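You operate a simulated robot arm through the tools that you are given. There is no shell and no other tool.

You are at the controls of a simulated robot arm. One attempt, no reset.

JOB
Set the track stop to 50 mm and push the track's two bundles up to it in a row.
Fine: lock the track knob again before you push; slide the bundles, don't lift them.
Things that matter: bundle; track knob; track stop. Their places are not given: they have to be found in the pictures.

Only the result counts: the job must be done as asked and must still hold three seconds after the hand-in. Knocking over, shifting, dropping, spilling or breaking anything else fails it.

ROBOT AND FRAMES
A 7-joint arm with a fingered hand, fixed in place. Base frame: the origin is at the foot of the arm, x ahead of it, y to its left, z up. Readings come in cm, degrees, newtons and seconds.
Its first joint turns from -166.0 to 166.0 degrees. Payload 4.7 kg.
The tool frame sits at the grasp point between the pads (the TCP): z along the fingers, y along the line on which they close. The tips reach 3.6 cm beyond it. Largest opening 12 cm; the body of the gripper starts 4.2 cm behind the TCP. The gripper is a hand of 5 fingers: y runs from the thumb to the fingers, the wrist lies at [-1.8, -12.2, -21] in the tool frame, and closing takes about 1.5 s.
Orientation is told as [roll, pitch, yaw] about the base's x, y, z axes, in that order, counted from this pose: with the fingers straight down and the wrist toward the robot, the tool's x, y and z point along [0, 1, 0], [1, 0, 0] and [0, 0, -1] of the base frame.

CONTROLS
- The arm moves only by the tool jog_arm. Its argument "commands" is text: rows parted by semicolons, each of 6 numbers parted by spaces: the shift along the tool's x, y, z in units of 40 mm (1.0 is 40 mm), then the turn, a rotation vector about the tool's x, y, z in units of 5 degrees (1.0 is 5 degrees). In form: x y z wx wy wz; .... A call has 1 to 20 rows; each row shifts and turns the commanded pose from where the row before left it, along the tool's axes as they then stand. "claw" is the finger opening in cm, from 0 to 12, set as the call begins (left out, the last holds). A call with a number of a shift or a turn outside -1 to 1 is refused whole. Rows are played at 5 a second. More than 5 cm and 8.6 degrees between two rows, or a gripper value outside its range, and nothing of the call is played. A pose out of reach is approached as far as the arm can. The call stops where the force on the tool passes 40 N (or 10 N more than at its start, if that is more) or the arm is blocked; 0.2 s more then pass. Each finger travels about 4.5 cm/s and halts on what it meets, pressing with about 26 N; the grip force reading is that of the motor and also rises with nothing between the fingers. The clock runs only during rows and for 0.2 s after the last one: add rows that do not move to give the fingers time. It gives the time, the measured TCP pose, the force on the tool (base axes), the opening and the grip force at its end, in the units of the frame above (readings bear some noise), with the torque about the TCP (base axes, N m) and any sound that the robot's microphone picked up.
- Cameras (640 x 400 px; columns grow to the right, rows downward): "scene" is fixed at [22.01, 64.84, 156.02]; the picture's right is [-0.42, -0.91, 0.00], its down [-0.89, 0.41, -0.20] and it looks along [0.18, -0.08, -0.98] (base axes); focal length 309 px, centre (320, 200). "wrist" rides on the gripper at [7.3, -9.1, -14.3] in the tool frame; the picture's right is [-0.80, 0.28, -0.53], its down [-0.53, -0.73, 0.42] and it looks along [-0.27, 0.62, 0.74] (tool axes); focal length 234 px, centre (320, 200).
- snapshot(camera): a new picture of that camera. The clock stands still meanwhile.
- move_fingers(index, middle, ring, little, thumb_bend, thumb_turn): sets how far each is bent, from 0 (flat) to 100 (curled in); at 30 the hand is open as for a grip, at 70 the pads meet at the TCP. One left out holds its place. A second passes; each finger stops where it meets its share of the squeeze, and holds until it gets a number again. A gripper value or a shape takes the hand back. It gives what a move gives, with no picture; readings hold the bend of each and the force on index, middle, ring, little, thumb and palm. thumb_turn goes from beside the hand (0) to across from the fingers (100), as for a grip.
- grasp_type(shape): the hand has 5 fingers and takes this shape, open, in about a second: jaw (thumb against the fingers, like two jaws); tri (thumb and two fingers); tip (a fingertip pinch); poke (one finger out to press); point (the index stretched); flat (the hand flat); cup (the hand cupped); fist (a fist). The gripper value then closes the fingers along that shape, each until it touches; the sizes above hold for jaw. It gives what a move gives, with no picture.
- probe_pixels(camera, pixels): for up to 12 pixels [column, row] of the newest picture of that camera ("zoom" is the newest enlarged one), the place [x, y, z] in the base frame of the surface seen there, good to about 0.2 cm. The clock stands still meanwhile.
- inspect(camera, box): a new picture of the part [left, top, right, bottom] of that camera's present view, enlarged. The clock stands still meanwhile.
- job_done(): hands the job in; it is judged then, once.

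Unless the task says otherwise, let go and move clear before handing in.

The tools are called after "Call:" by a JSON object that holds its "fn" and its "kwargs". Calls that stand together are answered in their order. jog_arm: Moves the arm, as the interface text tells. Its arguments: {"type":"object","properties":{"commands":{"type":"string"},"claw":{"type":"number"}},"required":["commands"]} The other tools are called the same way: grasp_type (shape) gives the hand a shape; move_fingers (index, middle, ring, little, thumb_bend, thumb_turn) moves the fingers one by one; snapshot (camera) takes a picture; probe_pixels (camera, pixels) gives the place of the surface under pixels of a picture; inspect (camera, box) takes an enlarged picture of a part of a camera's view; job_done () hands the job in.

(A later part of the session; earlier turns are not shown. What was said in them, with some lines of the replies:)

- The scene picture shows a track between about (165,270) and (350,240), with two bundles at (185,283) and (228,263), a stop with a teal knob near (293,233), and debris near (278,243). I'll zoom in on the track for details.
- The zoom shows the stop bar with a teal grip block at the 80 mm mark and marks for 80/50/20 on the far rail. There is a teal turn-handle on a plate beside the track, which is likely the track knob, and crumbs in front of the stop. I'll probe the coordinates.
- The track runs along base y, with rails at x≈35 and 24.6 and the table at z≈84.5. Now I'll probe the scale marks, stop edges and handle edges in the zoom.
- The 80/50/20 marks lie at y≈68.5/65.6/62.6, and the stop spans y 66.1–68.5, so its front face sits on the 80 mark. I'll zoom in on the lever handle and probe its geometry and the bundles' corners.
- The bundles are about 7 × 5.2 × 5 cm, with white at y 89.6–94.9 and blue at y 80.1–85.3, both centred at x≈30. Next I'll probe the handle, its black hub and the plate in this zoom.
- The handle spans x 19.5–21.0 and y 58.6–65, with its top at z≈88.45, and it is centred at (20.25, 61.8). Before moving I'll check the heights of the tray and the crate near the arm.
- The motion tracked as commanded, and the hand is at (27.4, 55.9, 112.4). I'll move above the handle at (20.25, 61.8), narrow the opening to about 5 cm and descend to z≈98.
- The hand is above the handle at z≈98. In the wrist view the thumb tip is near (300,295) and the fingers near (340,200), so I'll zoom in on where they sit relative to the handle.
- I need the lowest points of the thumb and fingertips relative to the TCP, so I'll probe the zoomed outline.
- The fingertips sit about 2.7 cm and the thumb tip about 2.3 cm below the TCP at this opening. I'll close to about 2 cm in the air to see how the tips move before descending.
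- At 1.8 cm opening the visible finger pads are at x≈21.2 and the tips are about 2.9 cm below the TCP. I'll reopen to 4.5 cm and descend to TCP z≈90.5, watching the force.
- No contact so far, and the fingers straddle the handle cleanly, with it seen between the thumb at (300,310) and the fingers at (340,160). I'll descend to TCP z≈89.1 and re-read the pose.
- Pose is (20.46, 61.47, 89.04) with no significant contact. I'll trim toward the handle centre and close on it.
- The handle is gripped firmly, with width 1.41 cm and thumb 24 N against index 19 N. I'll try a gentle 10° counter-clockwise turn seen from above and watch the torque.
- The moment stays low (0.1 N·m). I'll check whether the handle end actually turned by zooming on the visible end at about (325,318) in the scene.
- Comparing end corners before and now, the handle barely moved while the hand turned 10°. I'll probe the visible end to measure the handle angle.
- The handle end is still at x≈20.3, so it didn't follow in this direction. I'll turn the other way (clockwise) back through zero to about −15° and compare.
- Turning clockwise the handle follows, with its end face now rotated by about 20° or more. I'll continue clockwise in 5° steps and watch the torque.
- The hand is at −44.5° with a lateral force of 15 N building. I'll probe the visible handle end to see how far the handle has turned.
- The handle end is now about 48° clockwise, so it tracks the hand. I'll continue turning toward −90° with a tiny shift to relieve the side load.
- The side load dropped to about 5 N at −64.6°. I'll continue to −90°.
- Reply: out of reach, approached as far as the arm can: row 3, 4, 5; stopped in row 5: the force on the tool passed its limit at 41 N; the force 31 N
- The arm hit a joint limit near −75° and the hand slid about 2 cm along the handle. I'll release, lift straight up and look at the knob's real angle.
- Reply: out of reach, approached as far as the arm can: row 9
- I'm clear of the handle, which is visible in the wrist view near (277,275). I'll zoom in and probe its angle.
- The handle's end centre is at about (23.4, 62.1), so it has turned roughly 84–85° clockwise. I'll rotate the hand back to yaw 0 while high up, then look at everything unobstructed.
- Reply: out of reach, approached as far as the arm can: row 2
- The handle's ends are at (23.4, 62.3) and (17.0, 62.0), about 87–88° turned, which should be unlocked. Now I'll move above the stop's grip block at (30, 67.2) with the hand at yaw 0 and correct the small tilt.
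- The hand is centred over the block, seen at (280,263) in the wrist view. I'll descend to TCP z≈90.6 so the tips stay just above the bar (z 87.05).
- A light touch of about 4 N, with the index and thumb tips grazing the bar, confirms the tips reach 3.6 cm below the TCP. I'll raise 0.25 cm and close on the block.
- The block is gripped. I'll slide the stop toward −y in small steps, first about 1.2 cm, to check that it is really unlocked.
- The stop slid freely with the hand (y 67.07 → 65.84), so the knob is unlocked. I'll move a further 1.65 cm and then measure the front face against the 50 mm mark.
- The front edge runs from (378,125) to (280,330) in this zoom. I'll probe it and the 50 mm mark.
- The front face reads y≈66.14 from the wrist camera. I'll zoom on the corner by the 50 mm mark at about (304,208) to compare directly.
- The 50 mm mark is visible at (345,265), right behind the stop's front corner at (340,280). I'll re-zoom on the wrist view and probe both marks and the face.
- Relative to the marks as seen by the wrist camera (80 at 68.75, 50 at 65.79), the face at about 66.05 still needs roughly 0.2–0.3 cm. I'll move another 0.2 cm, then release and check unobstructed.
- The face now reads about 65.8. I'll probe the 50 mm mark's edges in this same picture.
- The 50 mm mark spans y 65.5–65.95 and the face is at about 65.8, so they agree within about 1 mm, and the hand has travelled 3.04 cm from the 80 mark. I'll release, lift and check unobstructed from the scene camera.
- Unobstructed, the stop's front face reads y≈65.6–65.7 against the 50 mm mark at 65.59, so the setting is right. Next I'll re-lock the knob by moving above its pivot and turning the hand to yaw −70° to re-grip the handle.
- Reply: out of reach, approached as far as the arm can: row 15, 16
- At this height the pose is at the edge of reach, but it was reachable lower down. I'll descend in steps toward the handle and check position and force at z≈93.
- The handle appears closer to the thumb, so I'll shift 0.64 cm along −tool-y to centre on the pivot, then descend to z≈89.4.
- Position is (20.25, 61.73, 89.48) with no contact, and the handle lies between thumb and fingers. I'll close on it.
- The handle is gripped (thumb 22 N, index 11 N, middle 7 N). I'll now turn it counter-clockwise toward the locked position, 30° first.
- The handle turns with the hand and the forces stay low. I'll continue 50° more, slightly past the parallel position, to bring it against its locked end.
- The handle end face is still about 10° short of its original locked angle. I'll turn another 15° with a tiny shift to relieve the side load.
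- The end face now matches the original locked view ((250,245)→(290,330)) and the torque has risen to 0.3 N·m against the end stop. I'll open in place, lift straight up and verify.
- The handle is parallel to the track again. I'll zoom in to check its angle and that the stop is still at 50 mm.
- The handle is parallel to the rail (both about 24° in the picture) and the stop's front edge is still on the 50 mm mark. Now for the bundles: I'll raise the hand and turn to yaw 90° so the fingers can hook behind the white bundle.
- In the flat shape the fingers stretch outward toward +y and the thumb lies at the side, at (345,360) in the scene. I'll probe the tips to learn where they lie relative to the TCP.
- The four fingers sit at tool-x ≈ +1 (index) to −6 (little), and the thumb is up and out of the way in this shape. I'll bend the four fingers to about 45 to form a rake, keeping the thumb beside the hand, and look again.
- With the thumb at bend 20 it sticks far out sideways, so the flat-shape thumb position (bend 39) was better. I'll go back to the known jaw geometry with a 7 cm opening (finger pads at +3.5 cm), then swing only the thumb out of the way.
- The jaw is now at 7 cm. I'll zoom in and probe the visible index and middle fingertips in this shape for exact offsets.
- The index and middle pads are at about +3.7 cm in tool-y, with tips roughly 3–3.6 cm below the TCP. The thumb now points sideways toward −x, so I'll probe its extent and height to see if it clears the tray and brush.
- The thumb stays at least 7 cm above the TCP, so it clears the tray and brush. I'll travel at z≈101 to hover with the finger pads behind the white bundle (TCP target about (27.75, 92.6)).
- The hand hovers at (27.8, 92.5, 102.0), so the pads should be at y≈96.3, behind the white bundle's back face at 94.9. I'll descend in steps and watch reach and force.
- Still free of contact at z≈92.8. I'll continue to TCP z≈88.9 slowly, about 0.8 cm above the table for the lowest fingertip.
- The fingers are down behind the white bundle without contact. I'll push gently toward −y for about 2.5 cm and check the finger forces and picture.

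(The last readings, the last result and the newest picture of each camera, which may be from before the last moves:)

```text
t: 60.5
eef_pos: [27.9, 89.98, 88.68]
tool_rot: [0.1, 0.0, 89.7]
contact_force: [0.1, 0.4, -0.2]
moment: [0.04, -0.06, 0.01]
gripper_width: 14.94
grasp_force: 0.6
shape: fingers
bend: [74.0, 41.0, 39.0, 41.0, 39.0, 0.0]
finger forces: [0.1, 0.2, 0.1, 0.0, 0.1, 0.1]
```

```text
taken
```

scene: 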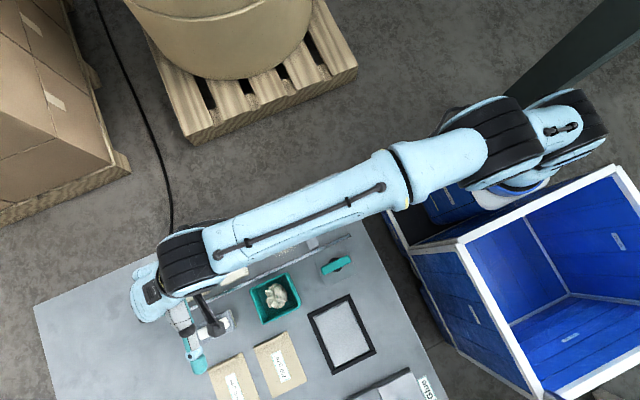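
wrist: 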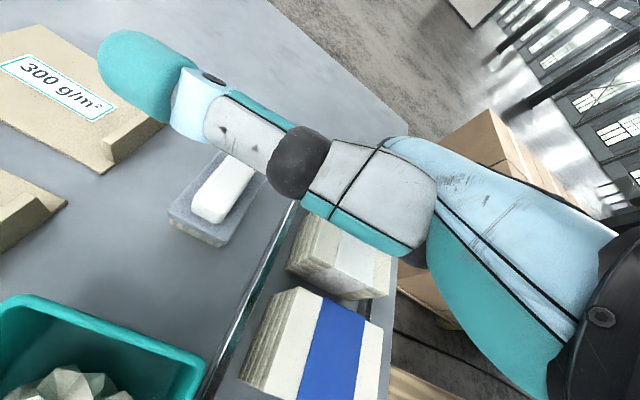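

The white bundle is sliding with the hand, staying fixed in the wrist view while blue gets nearer, at very low force. I'll continue 6 cm.

Call:
{"fn": "jog_arm", "kwargs": {"commands": "0 -0.12 0 0 0 0; 0 -0.12 0 0 0 0; 0 -0.12 0 0 0 0; 0 -0.12 0 0 0 0; 0 -0.12 0 0 0 0; 0 -0.12 0 0 0 0; 0 -0.12 0 0 0 0; 0 -0.12 0 0 0 0; 0 -0.12 0 0 0 0; 0 -0.12 0 0 0 0; 0 -0.12 0 0 0 0; 0 -0.12 0 0 0 0; 0 0 0 0 0 0"}}

Call:
{"fn": "snapshot", "kwargs": {"camera": "wrist"}}

Call:
{"fn": "snapshot", "kwargs": {"camera": "scene"}}

```text
t: 63.3
eef_pos: [27.91, 84.35, 88.57]
tool_rot: [0.0, -0.1, 89.8]
contact_force: [0.1, 0.7, -0.8]
moment: [0.05, 0.03, 0.0]
gripper_width: 14.94
grasp_force: 0.1
shape: fingers
bend: [74.0, 41.0, 38.0, 41.0, 39.0, 0.0]
finger forces: [0.0, 0.3, 0.0, 0.0, 0.0, 0.0]
```

```text
taken
```

wrist: 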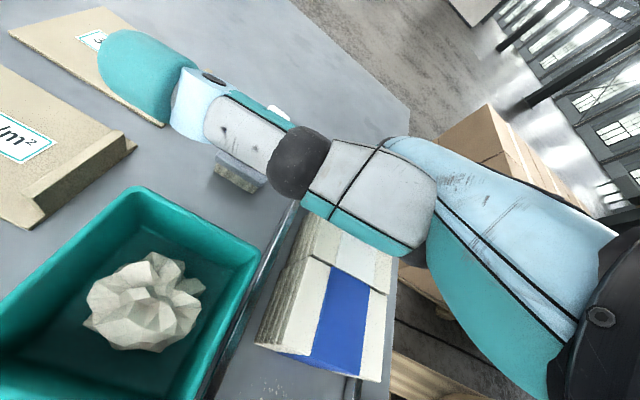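

```text
taken
```

scene: 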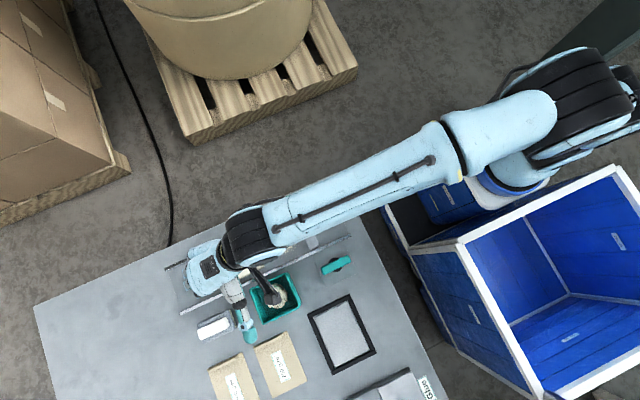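

The two bundles are now in contact and move together. I'll check their alignment with a zoom and probes before continuing.

Call:
{"fn": "inspect", "kwargs": {"camera": "wrist", "box": [230, 200, 430, 400]}}

Call:
{"fn": "probe_pixels", "kwargs": {"camera": "wrist", "pixels": [[285, 343], [305, 262], [330, 270], [383, 295], [378, 375], [310, 358], [300, 250], [322, 225], [388, 280], [390, 262]]}}

```text
2.00 times, centred on (330, 300) of wrist
```

zoom: 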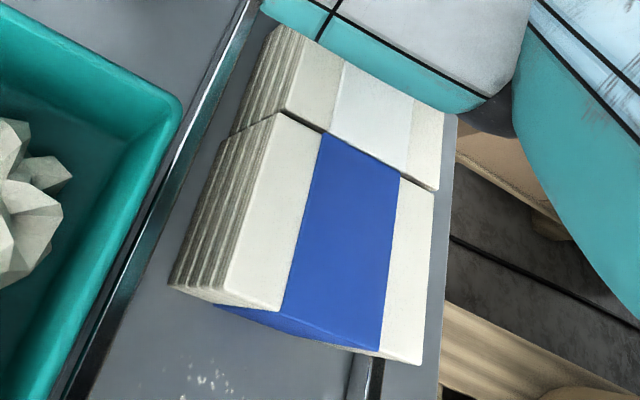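

```text
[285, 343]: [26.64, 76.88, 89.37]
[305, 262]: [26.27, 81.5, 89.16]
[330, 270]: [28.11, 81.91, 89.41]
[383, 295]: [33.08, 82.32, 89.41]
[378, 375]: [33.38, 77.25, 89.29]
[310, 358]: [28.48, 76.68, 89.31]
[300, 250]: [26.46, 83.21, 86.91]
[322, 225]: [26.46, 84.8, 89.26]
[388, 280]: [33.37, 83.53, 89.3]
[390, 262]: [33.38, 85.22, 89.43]
```

The pair is yawed about 3° because the +x side lags slightly. I'll add a 3.5° corrective turn of the finger line and keep pushing.

Call:
{"fn": "jog_arm", "kwargs": {"commands": "0.02 -0.1 0 0 0 0.2; 0.02 -0.1 0 0 0 0.2; 0.01 -0.1 0 0 0 0.3; 0 -0.12 0 0 0 0; 0 -0.12 0 0 0 0; 0 -0.12 0 0 0 0; 0 -0.12 0 0 0 0; 0 -0.12 0 0 0 0; 0 -0.12 0 0 0 0; 0 -0.12 0 0 0 0; 0 -0.12 0 0 0 0; 0 0 0 0 0 0"}}

Call:
{"fn": "inspect", "kwargs": {"camera": "wrist", "box": [230, 200, 430, 400]}}

Call:
{"fn": "snapshot", "kwargs": {"camera": "scene"}}

```text
t: 65.9
eef_pos: [27.31, 79.11, 88.83]
tool_rot: [0.0, 0.0, 86.3]
contact_force: [0.8, 0.1, 0.2]
moment: [0.0, 0.03, 0.02]
gripper_width: 14.95
grasp_force: 0.4
shape: fingers
bend: [74.0, 41.0, 38.0, 41.0, 39.0, 0.0]
finger forces: [0.0, 0.1, 0.1, 0.1, 0.0, 0.0]
```

```text
2.00 times, centred on (330, 300) of wrist
```

zoom: 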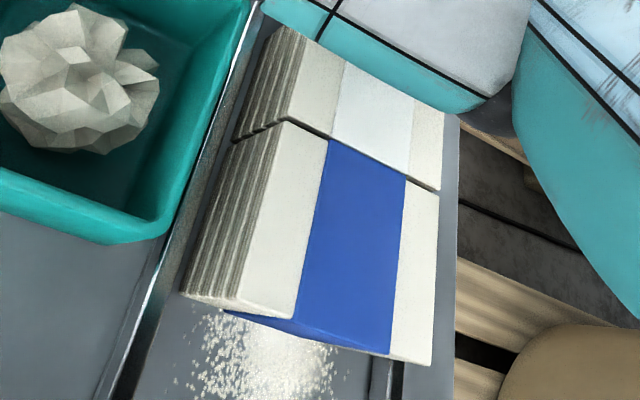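

```text
taken
```

scene: 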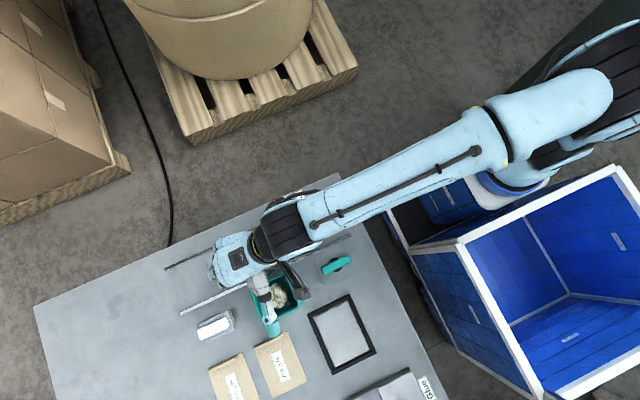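

I'll probe the bundle tops for yaw and lateral offset at this stage.

Call:
{"fn": "probe_pixels", "kwargs": {"camera": "zoom", "pixels": [[285, 128], [340, 145], [400, 175], [432, 195], [293, 310], [425, 355], [300, 120], [435, 183], [320, 45], [440, 120], [240, 200], [435, 260]]}}

```text
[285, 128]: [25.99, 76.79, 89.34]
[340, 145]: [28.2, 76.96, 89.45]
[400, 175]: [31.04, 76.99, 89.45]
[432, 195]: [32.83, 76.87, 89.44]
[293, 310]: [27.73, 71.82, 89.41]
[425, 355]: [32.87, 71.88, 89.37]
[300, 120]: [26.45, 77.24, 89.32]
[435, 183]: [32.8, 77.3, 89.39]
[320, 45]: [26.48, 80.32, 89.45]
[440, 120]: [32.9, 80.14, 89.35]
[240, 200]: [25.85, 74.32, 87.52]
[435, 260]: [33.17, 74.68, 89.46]
```

The pair is square now (boundary at y≈76.9 across, front face at y≈71.8). I'll push 4.8 cm more along pure −y, then finish in fine steps.

Call:
{"fn": "jog_arm", "kwargs": {"commands": "-0.008 -0.12 0 0 0 0; -0.008 -0.12 0 0 0 0; -0.008 -0.12 0 0 0 0; -0.008 -0.12 0 0 0 0; -0.008 -0.12 0 0 0 0; -0.008 -0.12 0 0 0 0; -0.008 -0.12 0 0 0 0; -0.008 -0.12 0 0 0 0; -0.008 -0.12 0 0 0 0; -0.008 -0.12 0 0 0 0; 0 0 0 0 0 0"}}

Call:
{"fn": "inspect", "kwargs": {"camera": "wrist", "box": [230, 200, 430, 400]}}

Call:
{"fn": "snapshot", "kwargs": {"camera": "scene"}}

```text
t: 68.3
eef_pos: [27.27, 74.49, 88.68]
tool_rot: [0.0, 0.0, 86.2]
contact_force: [-0.4, 1.1, 0.2]
moment: [0.05, 0.02, 0.02]
gripper_width: 14.93
grasp_force: 0.2
shape: fingers
bend: [74.0, 41.0, 38.0, 41.0, 39.0, 0.0]
finger forces: [0.0, 0.4, 0.1, 0.0, 0.0, 0.0]
```

```text
2.00 times, centred on (330, 300) of wrist
```

zoom: 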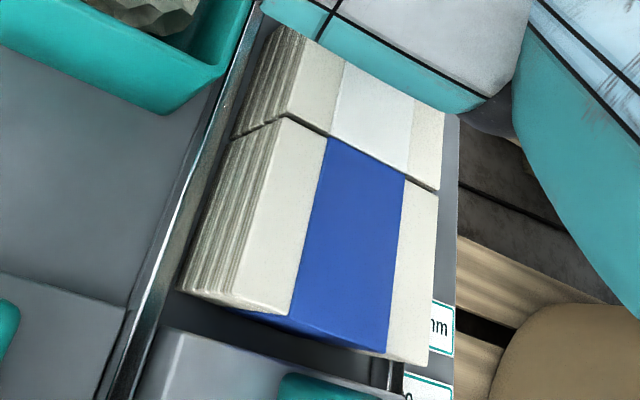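

```text
taken
```

scene: 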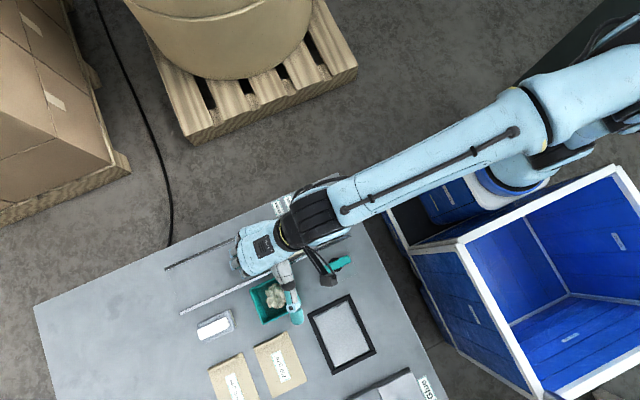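

About 1.4–1.6 cm of gap remains between blue and the stop. I'll continue in 2 mm steps for 1.2 cm.

Call:
{"fn": "jog_arm", "kwargs": {"commands": "-0.003 -0.05 0 0 0 0; -0.003 -0.05 0 0 0 0; -0.003 -0.05 0 0 0 0; -0.003 -0.05 0 0 0 0; -0.003 -0.05 0 0 0 0; -0.003 -0.05 0 0 0 0; 0 0 0 0 0 0"}}

Call:
{"fn": "inspect", "kwargs": {"camera": "wrist", "box": [230, 200, 430, 400]}}

```text
t: 69.9
eef_pos: [27.31, 73.2, 88.83]
tool_rot: [0.0, -0.1, 86.4]
contact_force: [-2.0, 7.4, 1.7]
moment: [0.16, 0.02, 0.29]
gripper_width: 15.01
grasp_force: 3.9
shape: fingers
bend: [28.0, 40.0, 37.0, 40.0, 39.0, 0.0]
finger forces: [1.4, 2.0, 2.0, 2.1, 0.0, 0.0]
```

```text
2.00 times, centred on (330, 300) of wrist
```

zoom: 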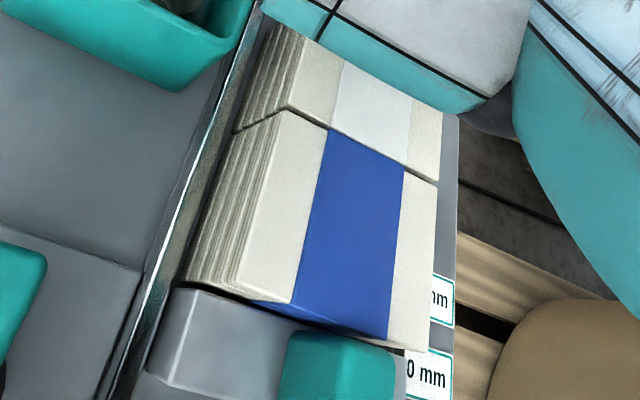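

Contact with the stop: 7.4 N back-force, shared evenly by all four fingers (about 2 N each). I'll probe the seams between stop and blue and between blue and white to check that they're flush.

Call:
{"fn": "probe_pixels", "kwargs": {"camera": "zoom", "pixels": [[280, 120], [340, 140], [400, 170], [432, 188], [285, 110], [345, 130], [405, 160], [435, 178], [290, 298], [385, 335], [195, 300], [300, 320]]}}

Call:
{"fn": "inspect", "kwargs": {"camera": "wrist", "box": [300, 330, 380, 380]}}

Call:
{"fn": "inspect", "kwargs": {"camera": "scene", "box": [220, 190, 360, 290]}}

```text
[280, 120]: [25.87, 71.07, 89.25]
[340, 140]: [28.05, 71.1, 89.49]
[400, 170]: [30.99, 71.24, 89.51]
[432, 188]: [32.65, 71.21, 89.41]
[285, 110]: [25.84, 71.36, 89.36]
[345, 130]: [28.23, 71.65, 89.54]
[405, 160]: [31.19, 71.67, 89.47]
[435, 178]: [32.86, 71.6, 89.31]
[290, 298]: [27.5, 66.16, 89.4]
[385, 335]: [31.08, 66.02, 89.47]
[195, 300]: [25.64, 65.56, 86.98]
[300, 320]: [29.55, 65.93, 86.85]
```

```text
8.00 times, centred on (340, 355) of wrist
```

zoom: 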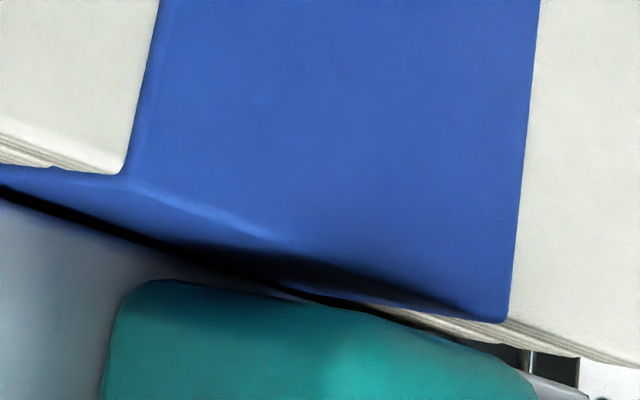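

```text
4.00 times, centred on (290, 240) of scene
```

zoom: 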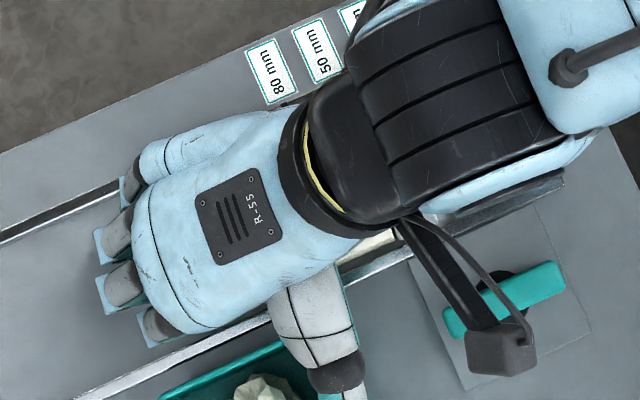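

The seams look flush: blue's back is at y 71.1–71.2 across its width, and its front is against the stop. I'll give one small extra 1 mm push to seat them, then back off.

Call:
{"fn": "jog_arm", "kwargs": {"commands": "-0.001 -0.025 0 0 0 0; 0 0 0 0 0 0; 0 0 0 0 0 0"}}

Call:
{"fn": "jog_arm", "kwargs": {"commands": "0 0.05 0 0 0 0; 0 0.1 0 0 0 0; 0 0.15 0 0 0 0; 0 0.15 0 0 0 0; 0 0 0 0 0 0"}}

Call:
{"fn": "inspect", "kwargs": {"camera": "wrist", "box": [230, 200, 430, 400]}}

```text
t: 70.7
eef_pos: [27.31, 73.2, 88.88]
tool_rot: [0.0, -0.1, 86.2]
contact_force: [-2.8, 10.4, 2.2]
moment: [0.28, -0.02, 0.38]
gripper_width: 15.01
grasp_force: 4.6
shape: fingers
bend: [28.0, 40.0, 37.0, 39.0, 39.0, 0.0]
finger forces: [1.7, 2.6, 2.6, 2.9, 0.0, 0.0]
```

```text
t: 71.9
eef_pos: [27.6, 74.91, 88.84]
tool_rot: [0.0, 0.0, 86.3]
contact_force: [0.4, 0.1, -0.6]
moment: [0.01, 0.01, 0.0]
gripper_width: 14.93
grasp_force: 0.0
shape: fingers
bend: [74.0, 41.0, 38.0, 41.0, 39.0, 0.0]
finger forces: [0.0, 0.0, 0.0, 0.0, 0.0, 0.1]
```

```text
2.00 times, centred on (330, 300) of wrist
```

zoom: 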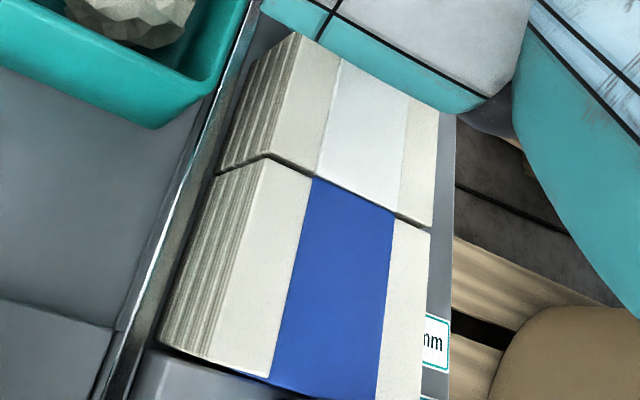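

Seated at 10 N with the stop holding, then backed off to zero contact. I'll lift straight up and retract toward the base to check the result from the scene camera.

Call:
{"fn": "jog_arm", "kwargs": {"commands": "0 0 -0.4 0 0 0; 0 0 -0.7 0 0 0; 0 0 -0.9 0 0 0; 0 0 -0.9 0 0 0; 0 0 -0.9 0 0 0; 0.3 -0.8 -0.3 0 0 0; 0.3 -0.9 0 0 0 0; 0.3 -0.9 0 0 0 0; 0 -1 0 0 0 0; 0 -1 0 0 0 0; 0 0 0 0 0 0"}}

Call:
{"fn": "snapshot", "kwargs": {"camera": "scene"}}

Call:
{"fn": "inspect", "kwargs": {"camera": "scene", "box": [200, 180, 360, 290]}}

```text
t: 74.3
eef_pos: [22.63, 56.69, 105.17]
tool_rot: [0.1, 0.1, 86.4]
contact_force: [-0.2, -0.8, -0.7]
moment: [0.02, 0.02, 0.01]
gripper_width: 14.95
grasp_force: 0.1
shape: fingers
bend: [74.0, 42.0, 39.0, 41.0, 39.0, 0.0]
finger forces: [0.1, 0.1, 0.0, 0.0, 0.0, 0.0]
```

```text
taken
```

scene: 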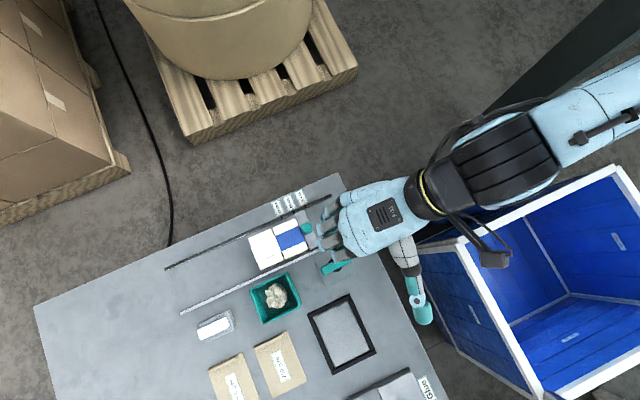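

```text
3.64 times, centred on (280, 235) of scene
```

zoom: 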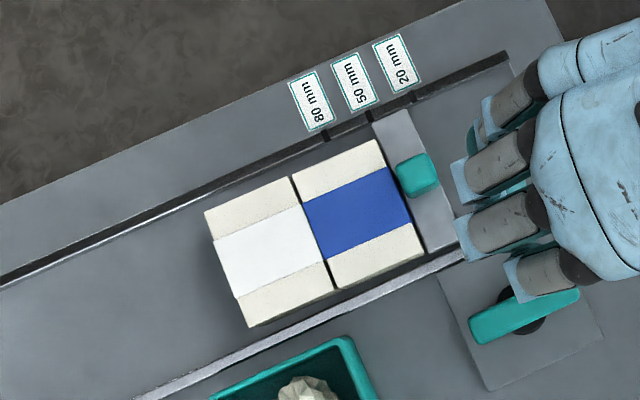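

The bundles sit in a row against the stop. I'll move the hand further away and take a close look at the seams, the mark and the knob.

Call:
{"fn": "jog_arm", "kwargs": {"commands": "0 -0.9 -0.3 0 0 0; 0 -0.9 -0.3 0 0 0; -0.3 -0.9 -0.3 0 0 0; 0 0 0 0 0 0"}}

Call:
{"fn": "snapshot", "kwargs": {"camera": "scene"}}

Call:
{"fn": "inspect", "kwargs": {"camera": "scene", "box": [240, 200, 330, 270]}}

```text
t: 75.3
eef_pos: [22.8, 45.78, 108.51]
tool_rot: [0.0, 0.1, 86.3]
contact_force: [-0.1, 0.4, 0.1]
moment: [-0.01, 0.02, -0.01]
gripper_width: 14.95
grasp_force: 0.1
shape: fingers
bend: [74.0, 42.0, 39.0, 41.0, 39.0, 0.0]
finger forces: [0.0, 0.0, 0.0, 0.0, 0.0, 0.1]
```

```text
taken
```

scene: 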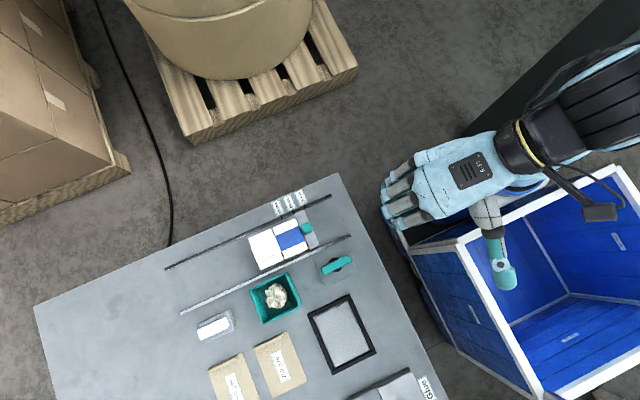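

```text
5.71 times, centred on (285, 235) of scene
```

zoom: 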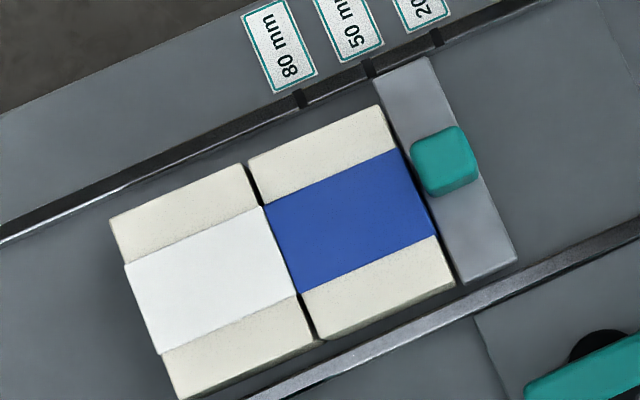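

Thin dark seams show only where the paper wraps don't protrude; the wraps appear to touch. I'll probe the faces on both sides of each seam for the actual gaps, plus the marks.

Call:
{"fn": "probe_pixels", "kwargs": {"camera": "zoom", "pixels": [[262, 212], [270, 212], [280, 255], [288, 255], [405, 155], [412, 155], [432, 225], [440, 225], [369, 68], [301, 98], [380, 85], [460, 280]]}}

Call:
{"fn": "inspect", "kwargs": {"camera": "scene", "box": [262, 222, 290, 258]}}

Call:
{"fn": "inspect", "kwargs": {"camera": "scene", "box": [296, 208, 324, 250]}}

Call:
{"fn": "inspect", "kwargs": {"camera": "scene", "box": [312, 245, 364, 285]}}

```text
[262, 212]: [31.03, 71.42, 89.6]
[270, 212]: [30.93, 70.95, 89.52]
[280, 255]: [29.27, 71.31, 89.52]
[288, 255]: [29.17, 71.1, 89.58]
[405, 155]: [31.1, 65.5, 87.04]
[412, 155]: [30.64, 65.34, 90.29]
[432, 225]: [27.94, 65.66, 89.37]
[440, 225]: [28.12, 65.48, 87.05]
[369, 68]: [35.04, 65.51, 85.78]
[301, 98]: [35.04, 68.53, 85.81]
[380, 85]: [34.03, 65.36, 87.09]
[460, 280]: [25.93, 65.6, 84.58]
```

```text
11.11 times, centred on (276, 240) of scene
```

zoom: 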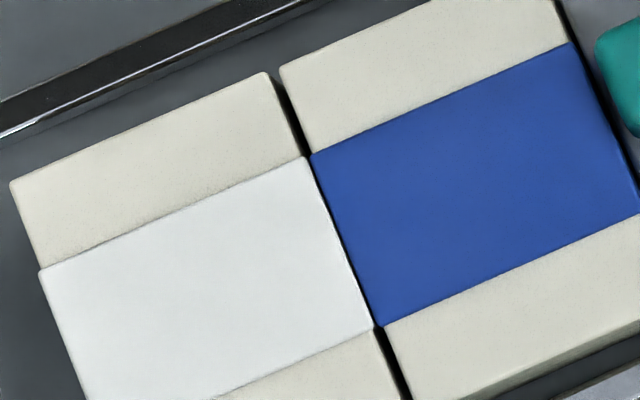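

```text
9.52 times, centred on (310, 229) of scene
```

zoom: 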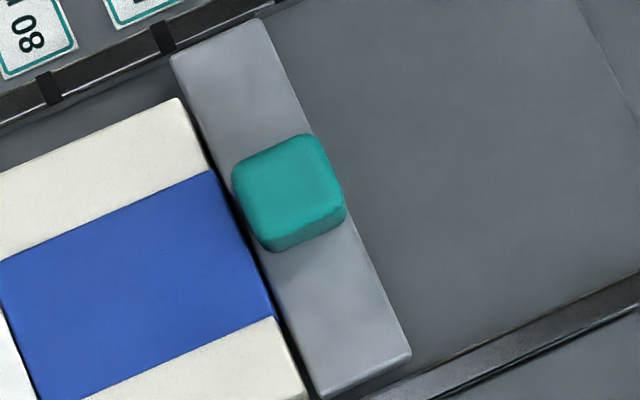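

```text
10.00 times, centred on (338, 265) of scene
```

zoom: 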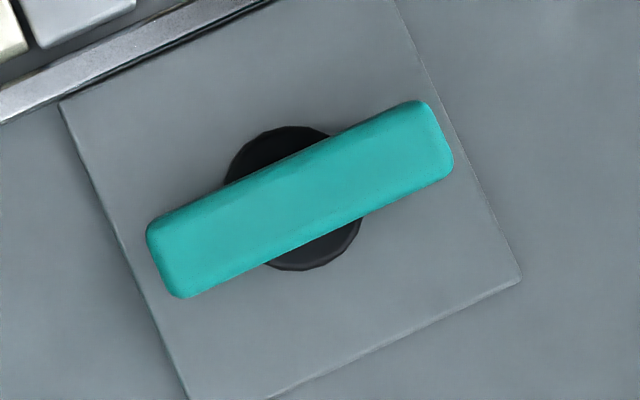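

The knob picture is identical to the initial locked one (corners at (148,230), (185,297), (420,100), (452,165)). I'll check the blue-to-stop seam at higher magnification.

Call:
{"fn": "inspect", "kwargs": {"camera": "scene", "box": [300, 220, 316, 244]}}

Call:
{"fn": "probe_pixels", "kwargs": {"camera": "zoom", "pixels": [[280, 200], [300, 200], [310, 200], [320, 200], [325, 200], [330, 200], [335, 200], [340, 200], [345, 200], [350, 200], [360, 200], [380, 200]]}}

```text
16.00 times, centred on (308, 232) of scene
```

zoom: 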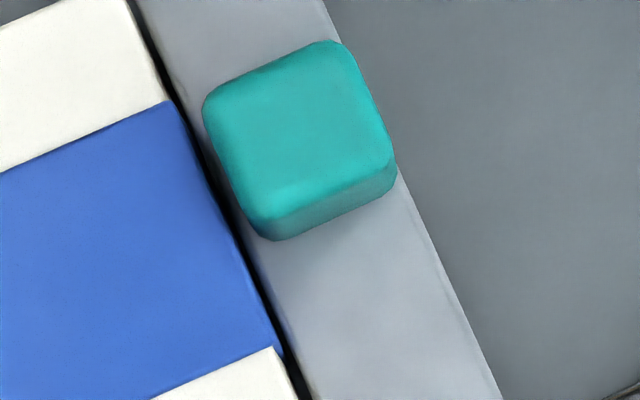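

```text
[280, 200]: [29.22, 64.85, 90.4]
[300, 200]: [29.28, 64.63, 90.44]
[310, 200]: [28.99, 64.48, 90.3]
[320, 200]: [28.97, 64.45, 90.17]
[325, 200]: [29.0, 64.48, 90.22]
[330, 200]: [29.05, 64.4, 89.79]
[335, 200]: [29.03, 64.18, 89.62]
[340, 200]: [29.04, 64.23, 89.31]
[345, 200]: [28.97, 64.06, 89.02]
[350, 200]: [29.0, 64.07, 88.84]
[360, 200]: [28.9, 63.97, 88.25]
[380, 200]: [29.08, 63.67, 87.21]
```

Call:
{"fn": "probe_pixels", "kwargs": {"camera": "zoom", "pixels": [[225, 270], [232, 270], [238, 270], [243, 270], [248, 270], [253, 270], [258, 270], [263, 270], [268, 270], [275, 270], [285, 270], [300, 270]]}}

Call:
{"fn": "snapshot", "kwargs": {"camera": "wrist"}}

```text
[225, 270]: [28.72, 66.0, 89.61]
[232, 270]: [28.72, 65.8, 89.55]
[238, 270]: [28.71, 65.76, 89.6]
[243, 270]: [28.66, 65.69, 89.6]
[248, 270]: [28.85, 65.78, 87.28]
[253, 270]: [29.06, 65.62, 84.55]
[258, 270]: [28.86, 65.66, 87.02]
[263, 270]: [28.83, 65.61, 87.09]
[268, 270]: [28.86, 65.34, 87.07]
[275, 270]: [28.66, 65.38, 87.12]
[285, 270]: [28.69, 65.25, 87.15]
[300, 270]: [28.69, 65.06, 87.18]
```

```text
taken
```

wrist: 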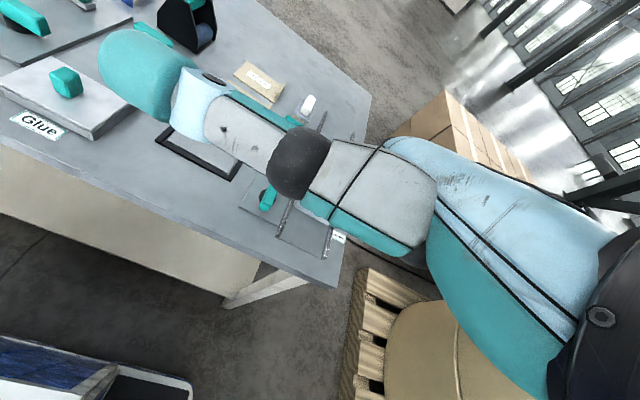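

Blue's front is at y≈65.7 and the stop's face at about 65.6, so any gap is no more than about 1 mm at the rounded edges. The wraps of blue and white touch, the stop is on the 50 mm mark, the knob is back at its locked angle, and the tray and brush haven't moved. The hand is clear of the table, so I'll hand the job in.

Call:
{"fn": "job_done", "kwargs": {}}

```text
The job is handed in.
```

I set the track stop to 50 mm, locked the knob again, and slid both bundles up against the stop in a row. I've handed the job in, but the verdict hasn't come back.

- **Stop:** its front face reads y≈65.6 cm and the 50 mm mark reads 65.5–65.6 cm. That agrees to within about 1 mm.
- **Knob:** I turned it back before pushing until it met its end stop. Its angle in the last picture matches the locked position at the start.
- **Bundles:** blue is against the stop and white is against blue. I slid both in one push from behind, never lifting them, and pressed to about 10 N at the end without moving the stop. A seam of up to about 1 mm shows between blue and the stop, which may just be rounded edges.
- **Crumbs:** the bundles passed over the crumbs on the track; I didn't sweep them away first.
- **Surroundings:** the tray and brush look unmoved, and the hand is clear of the table.
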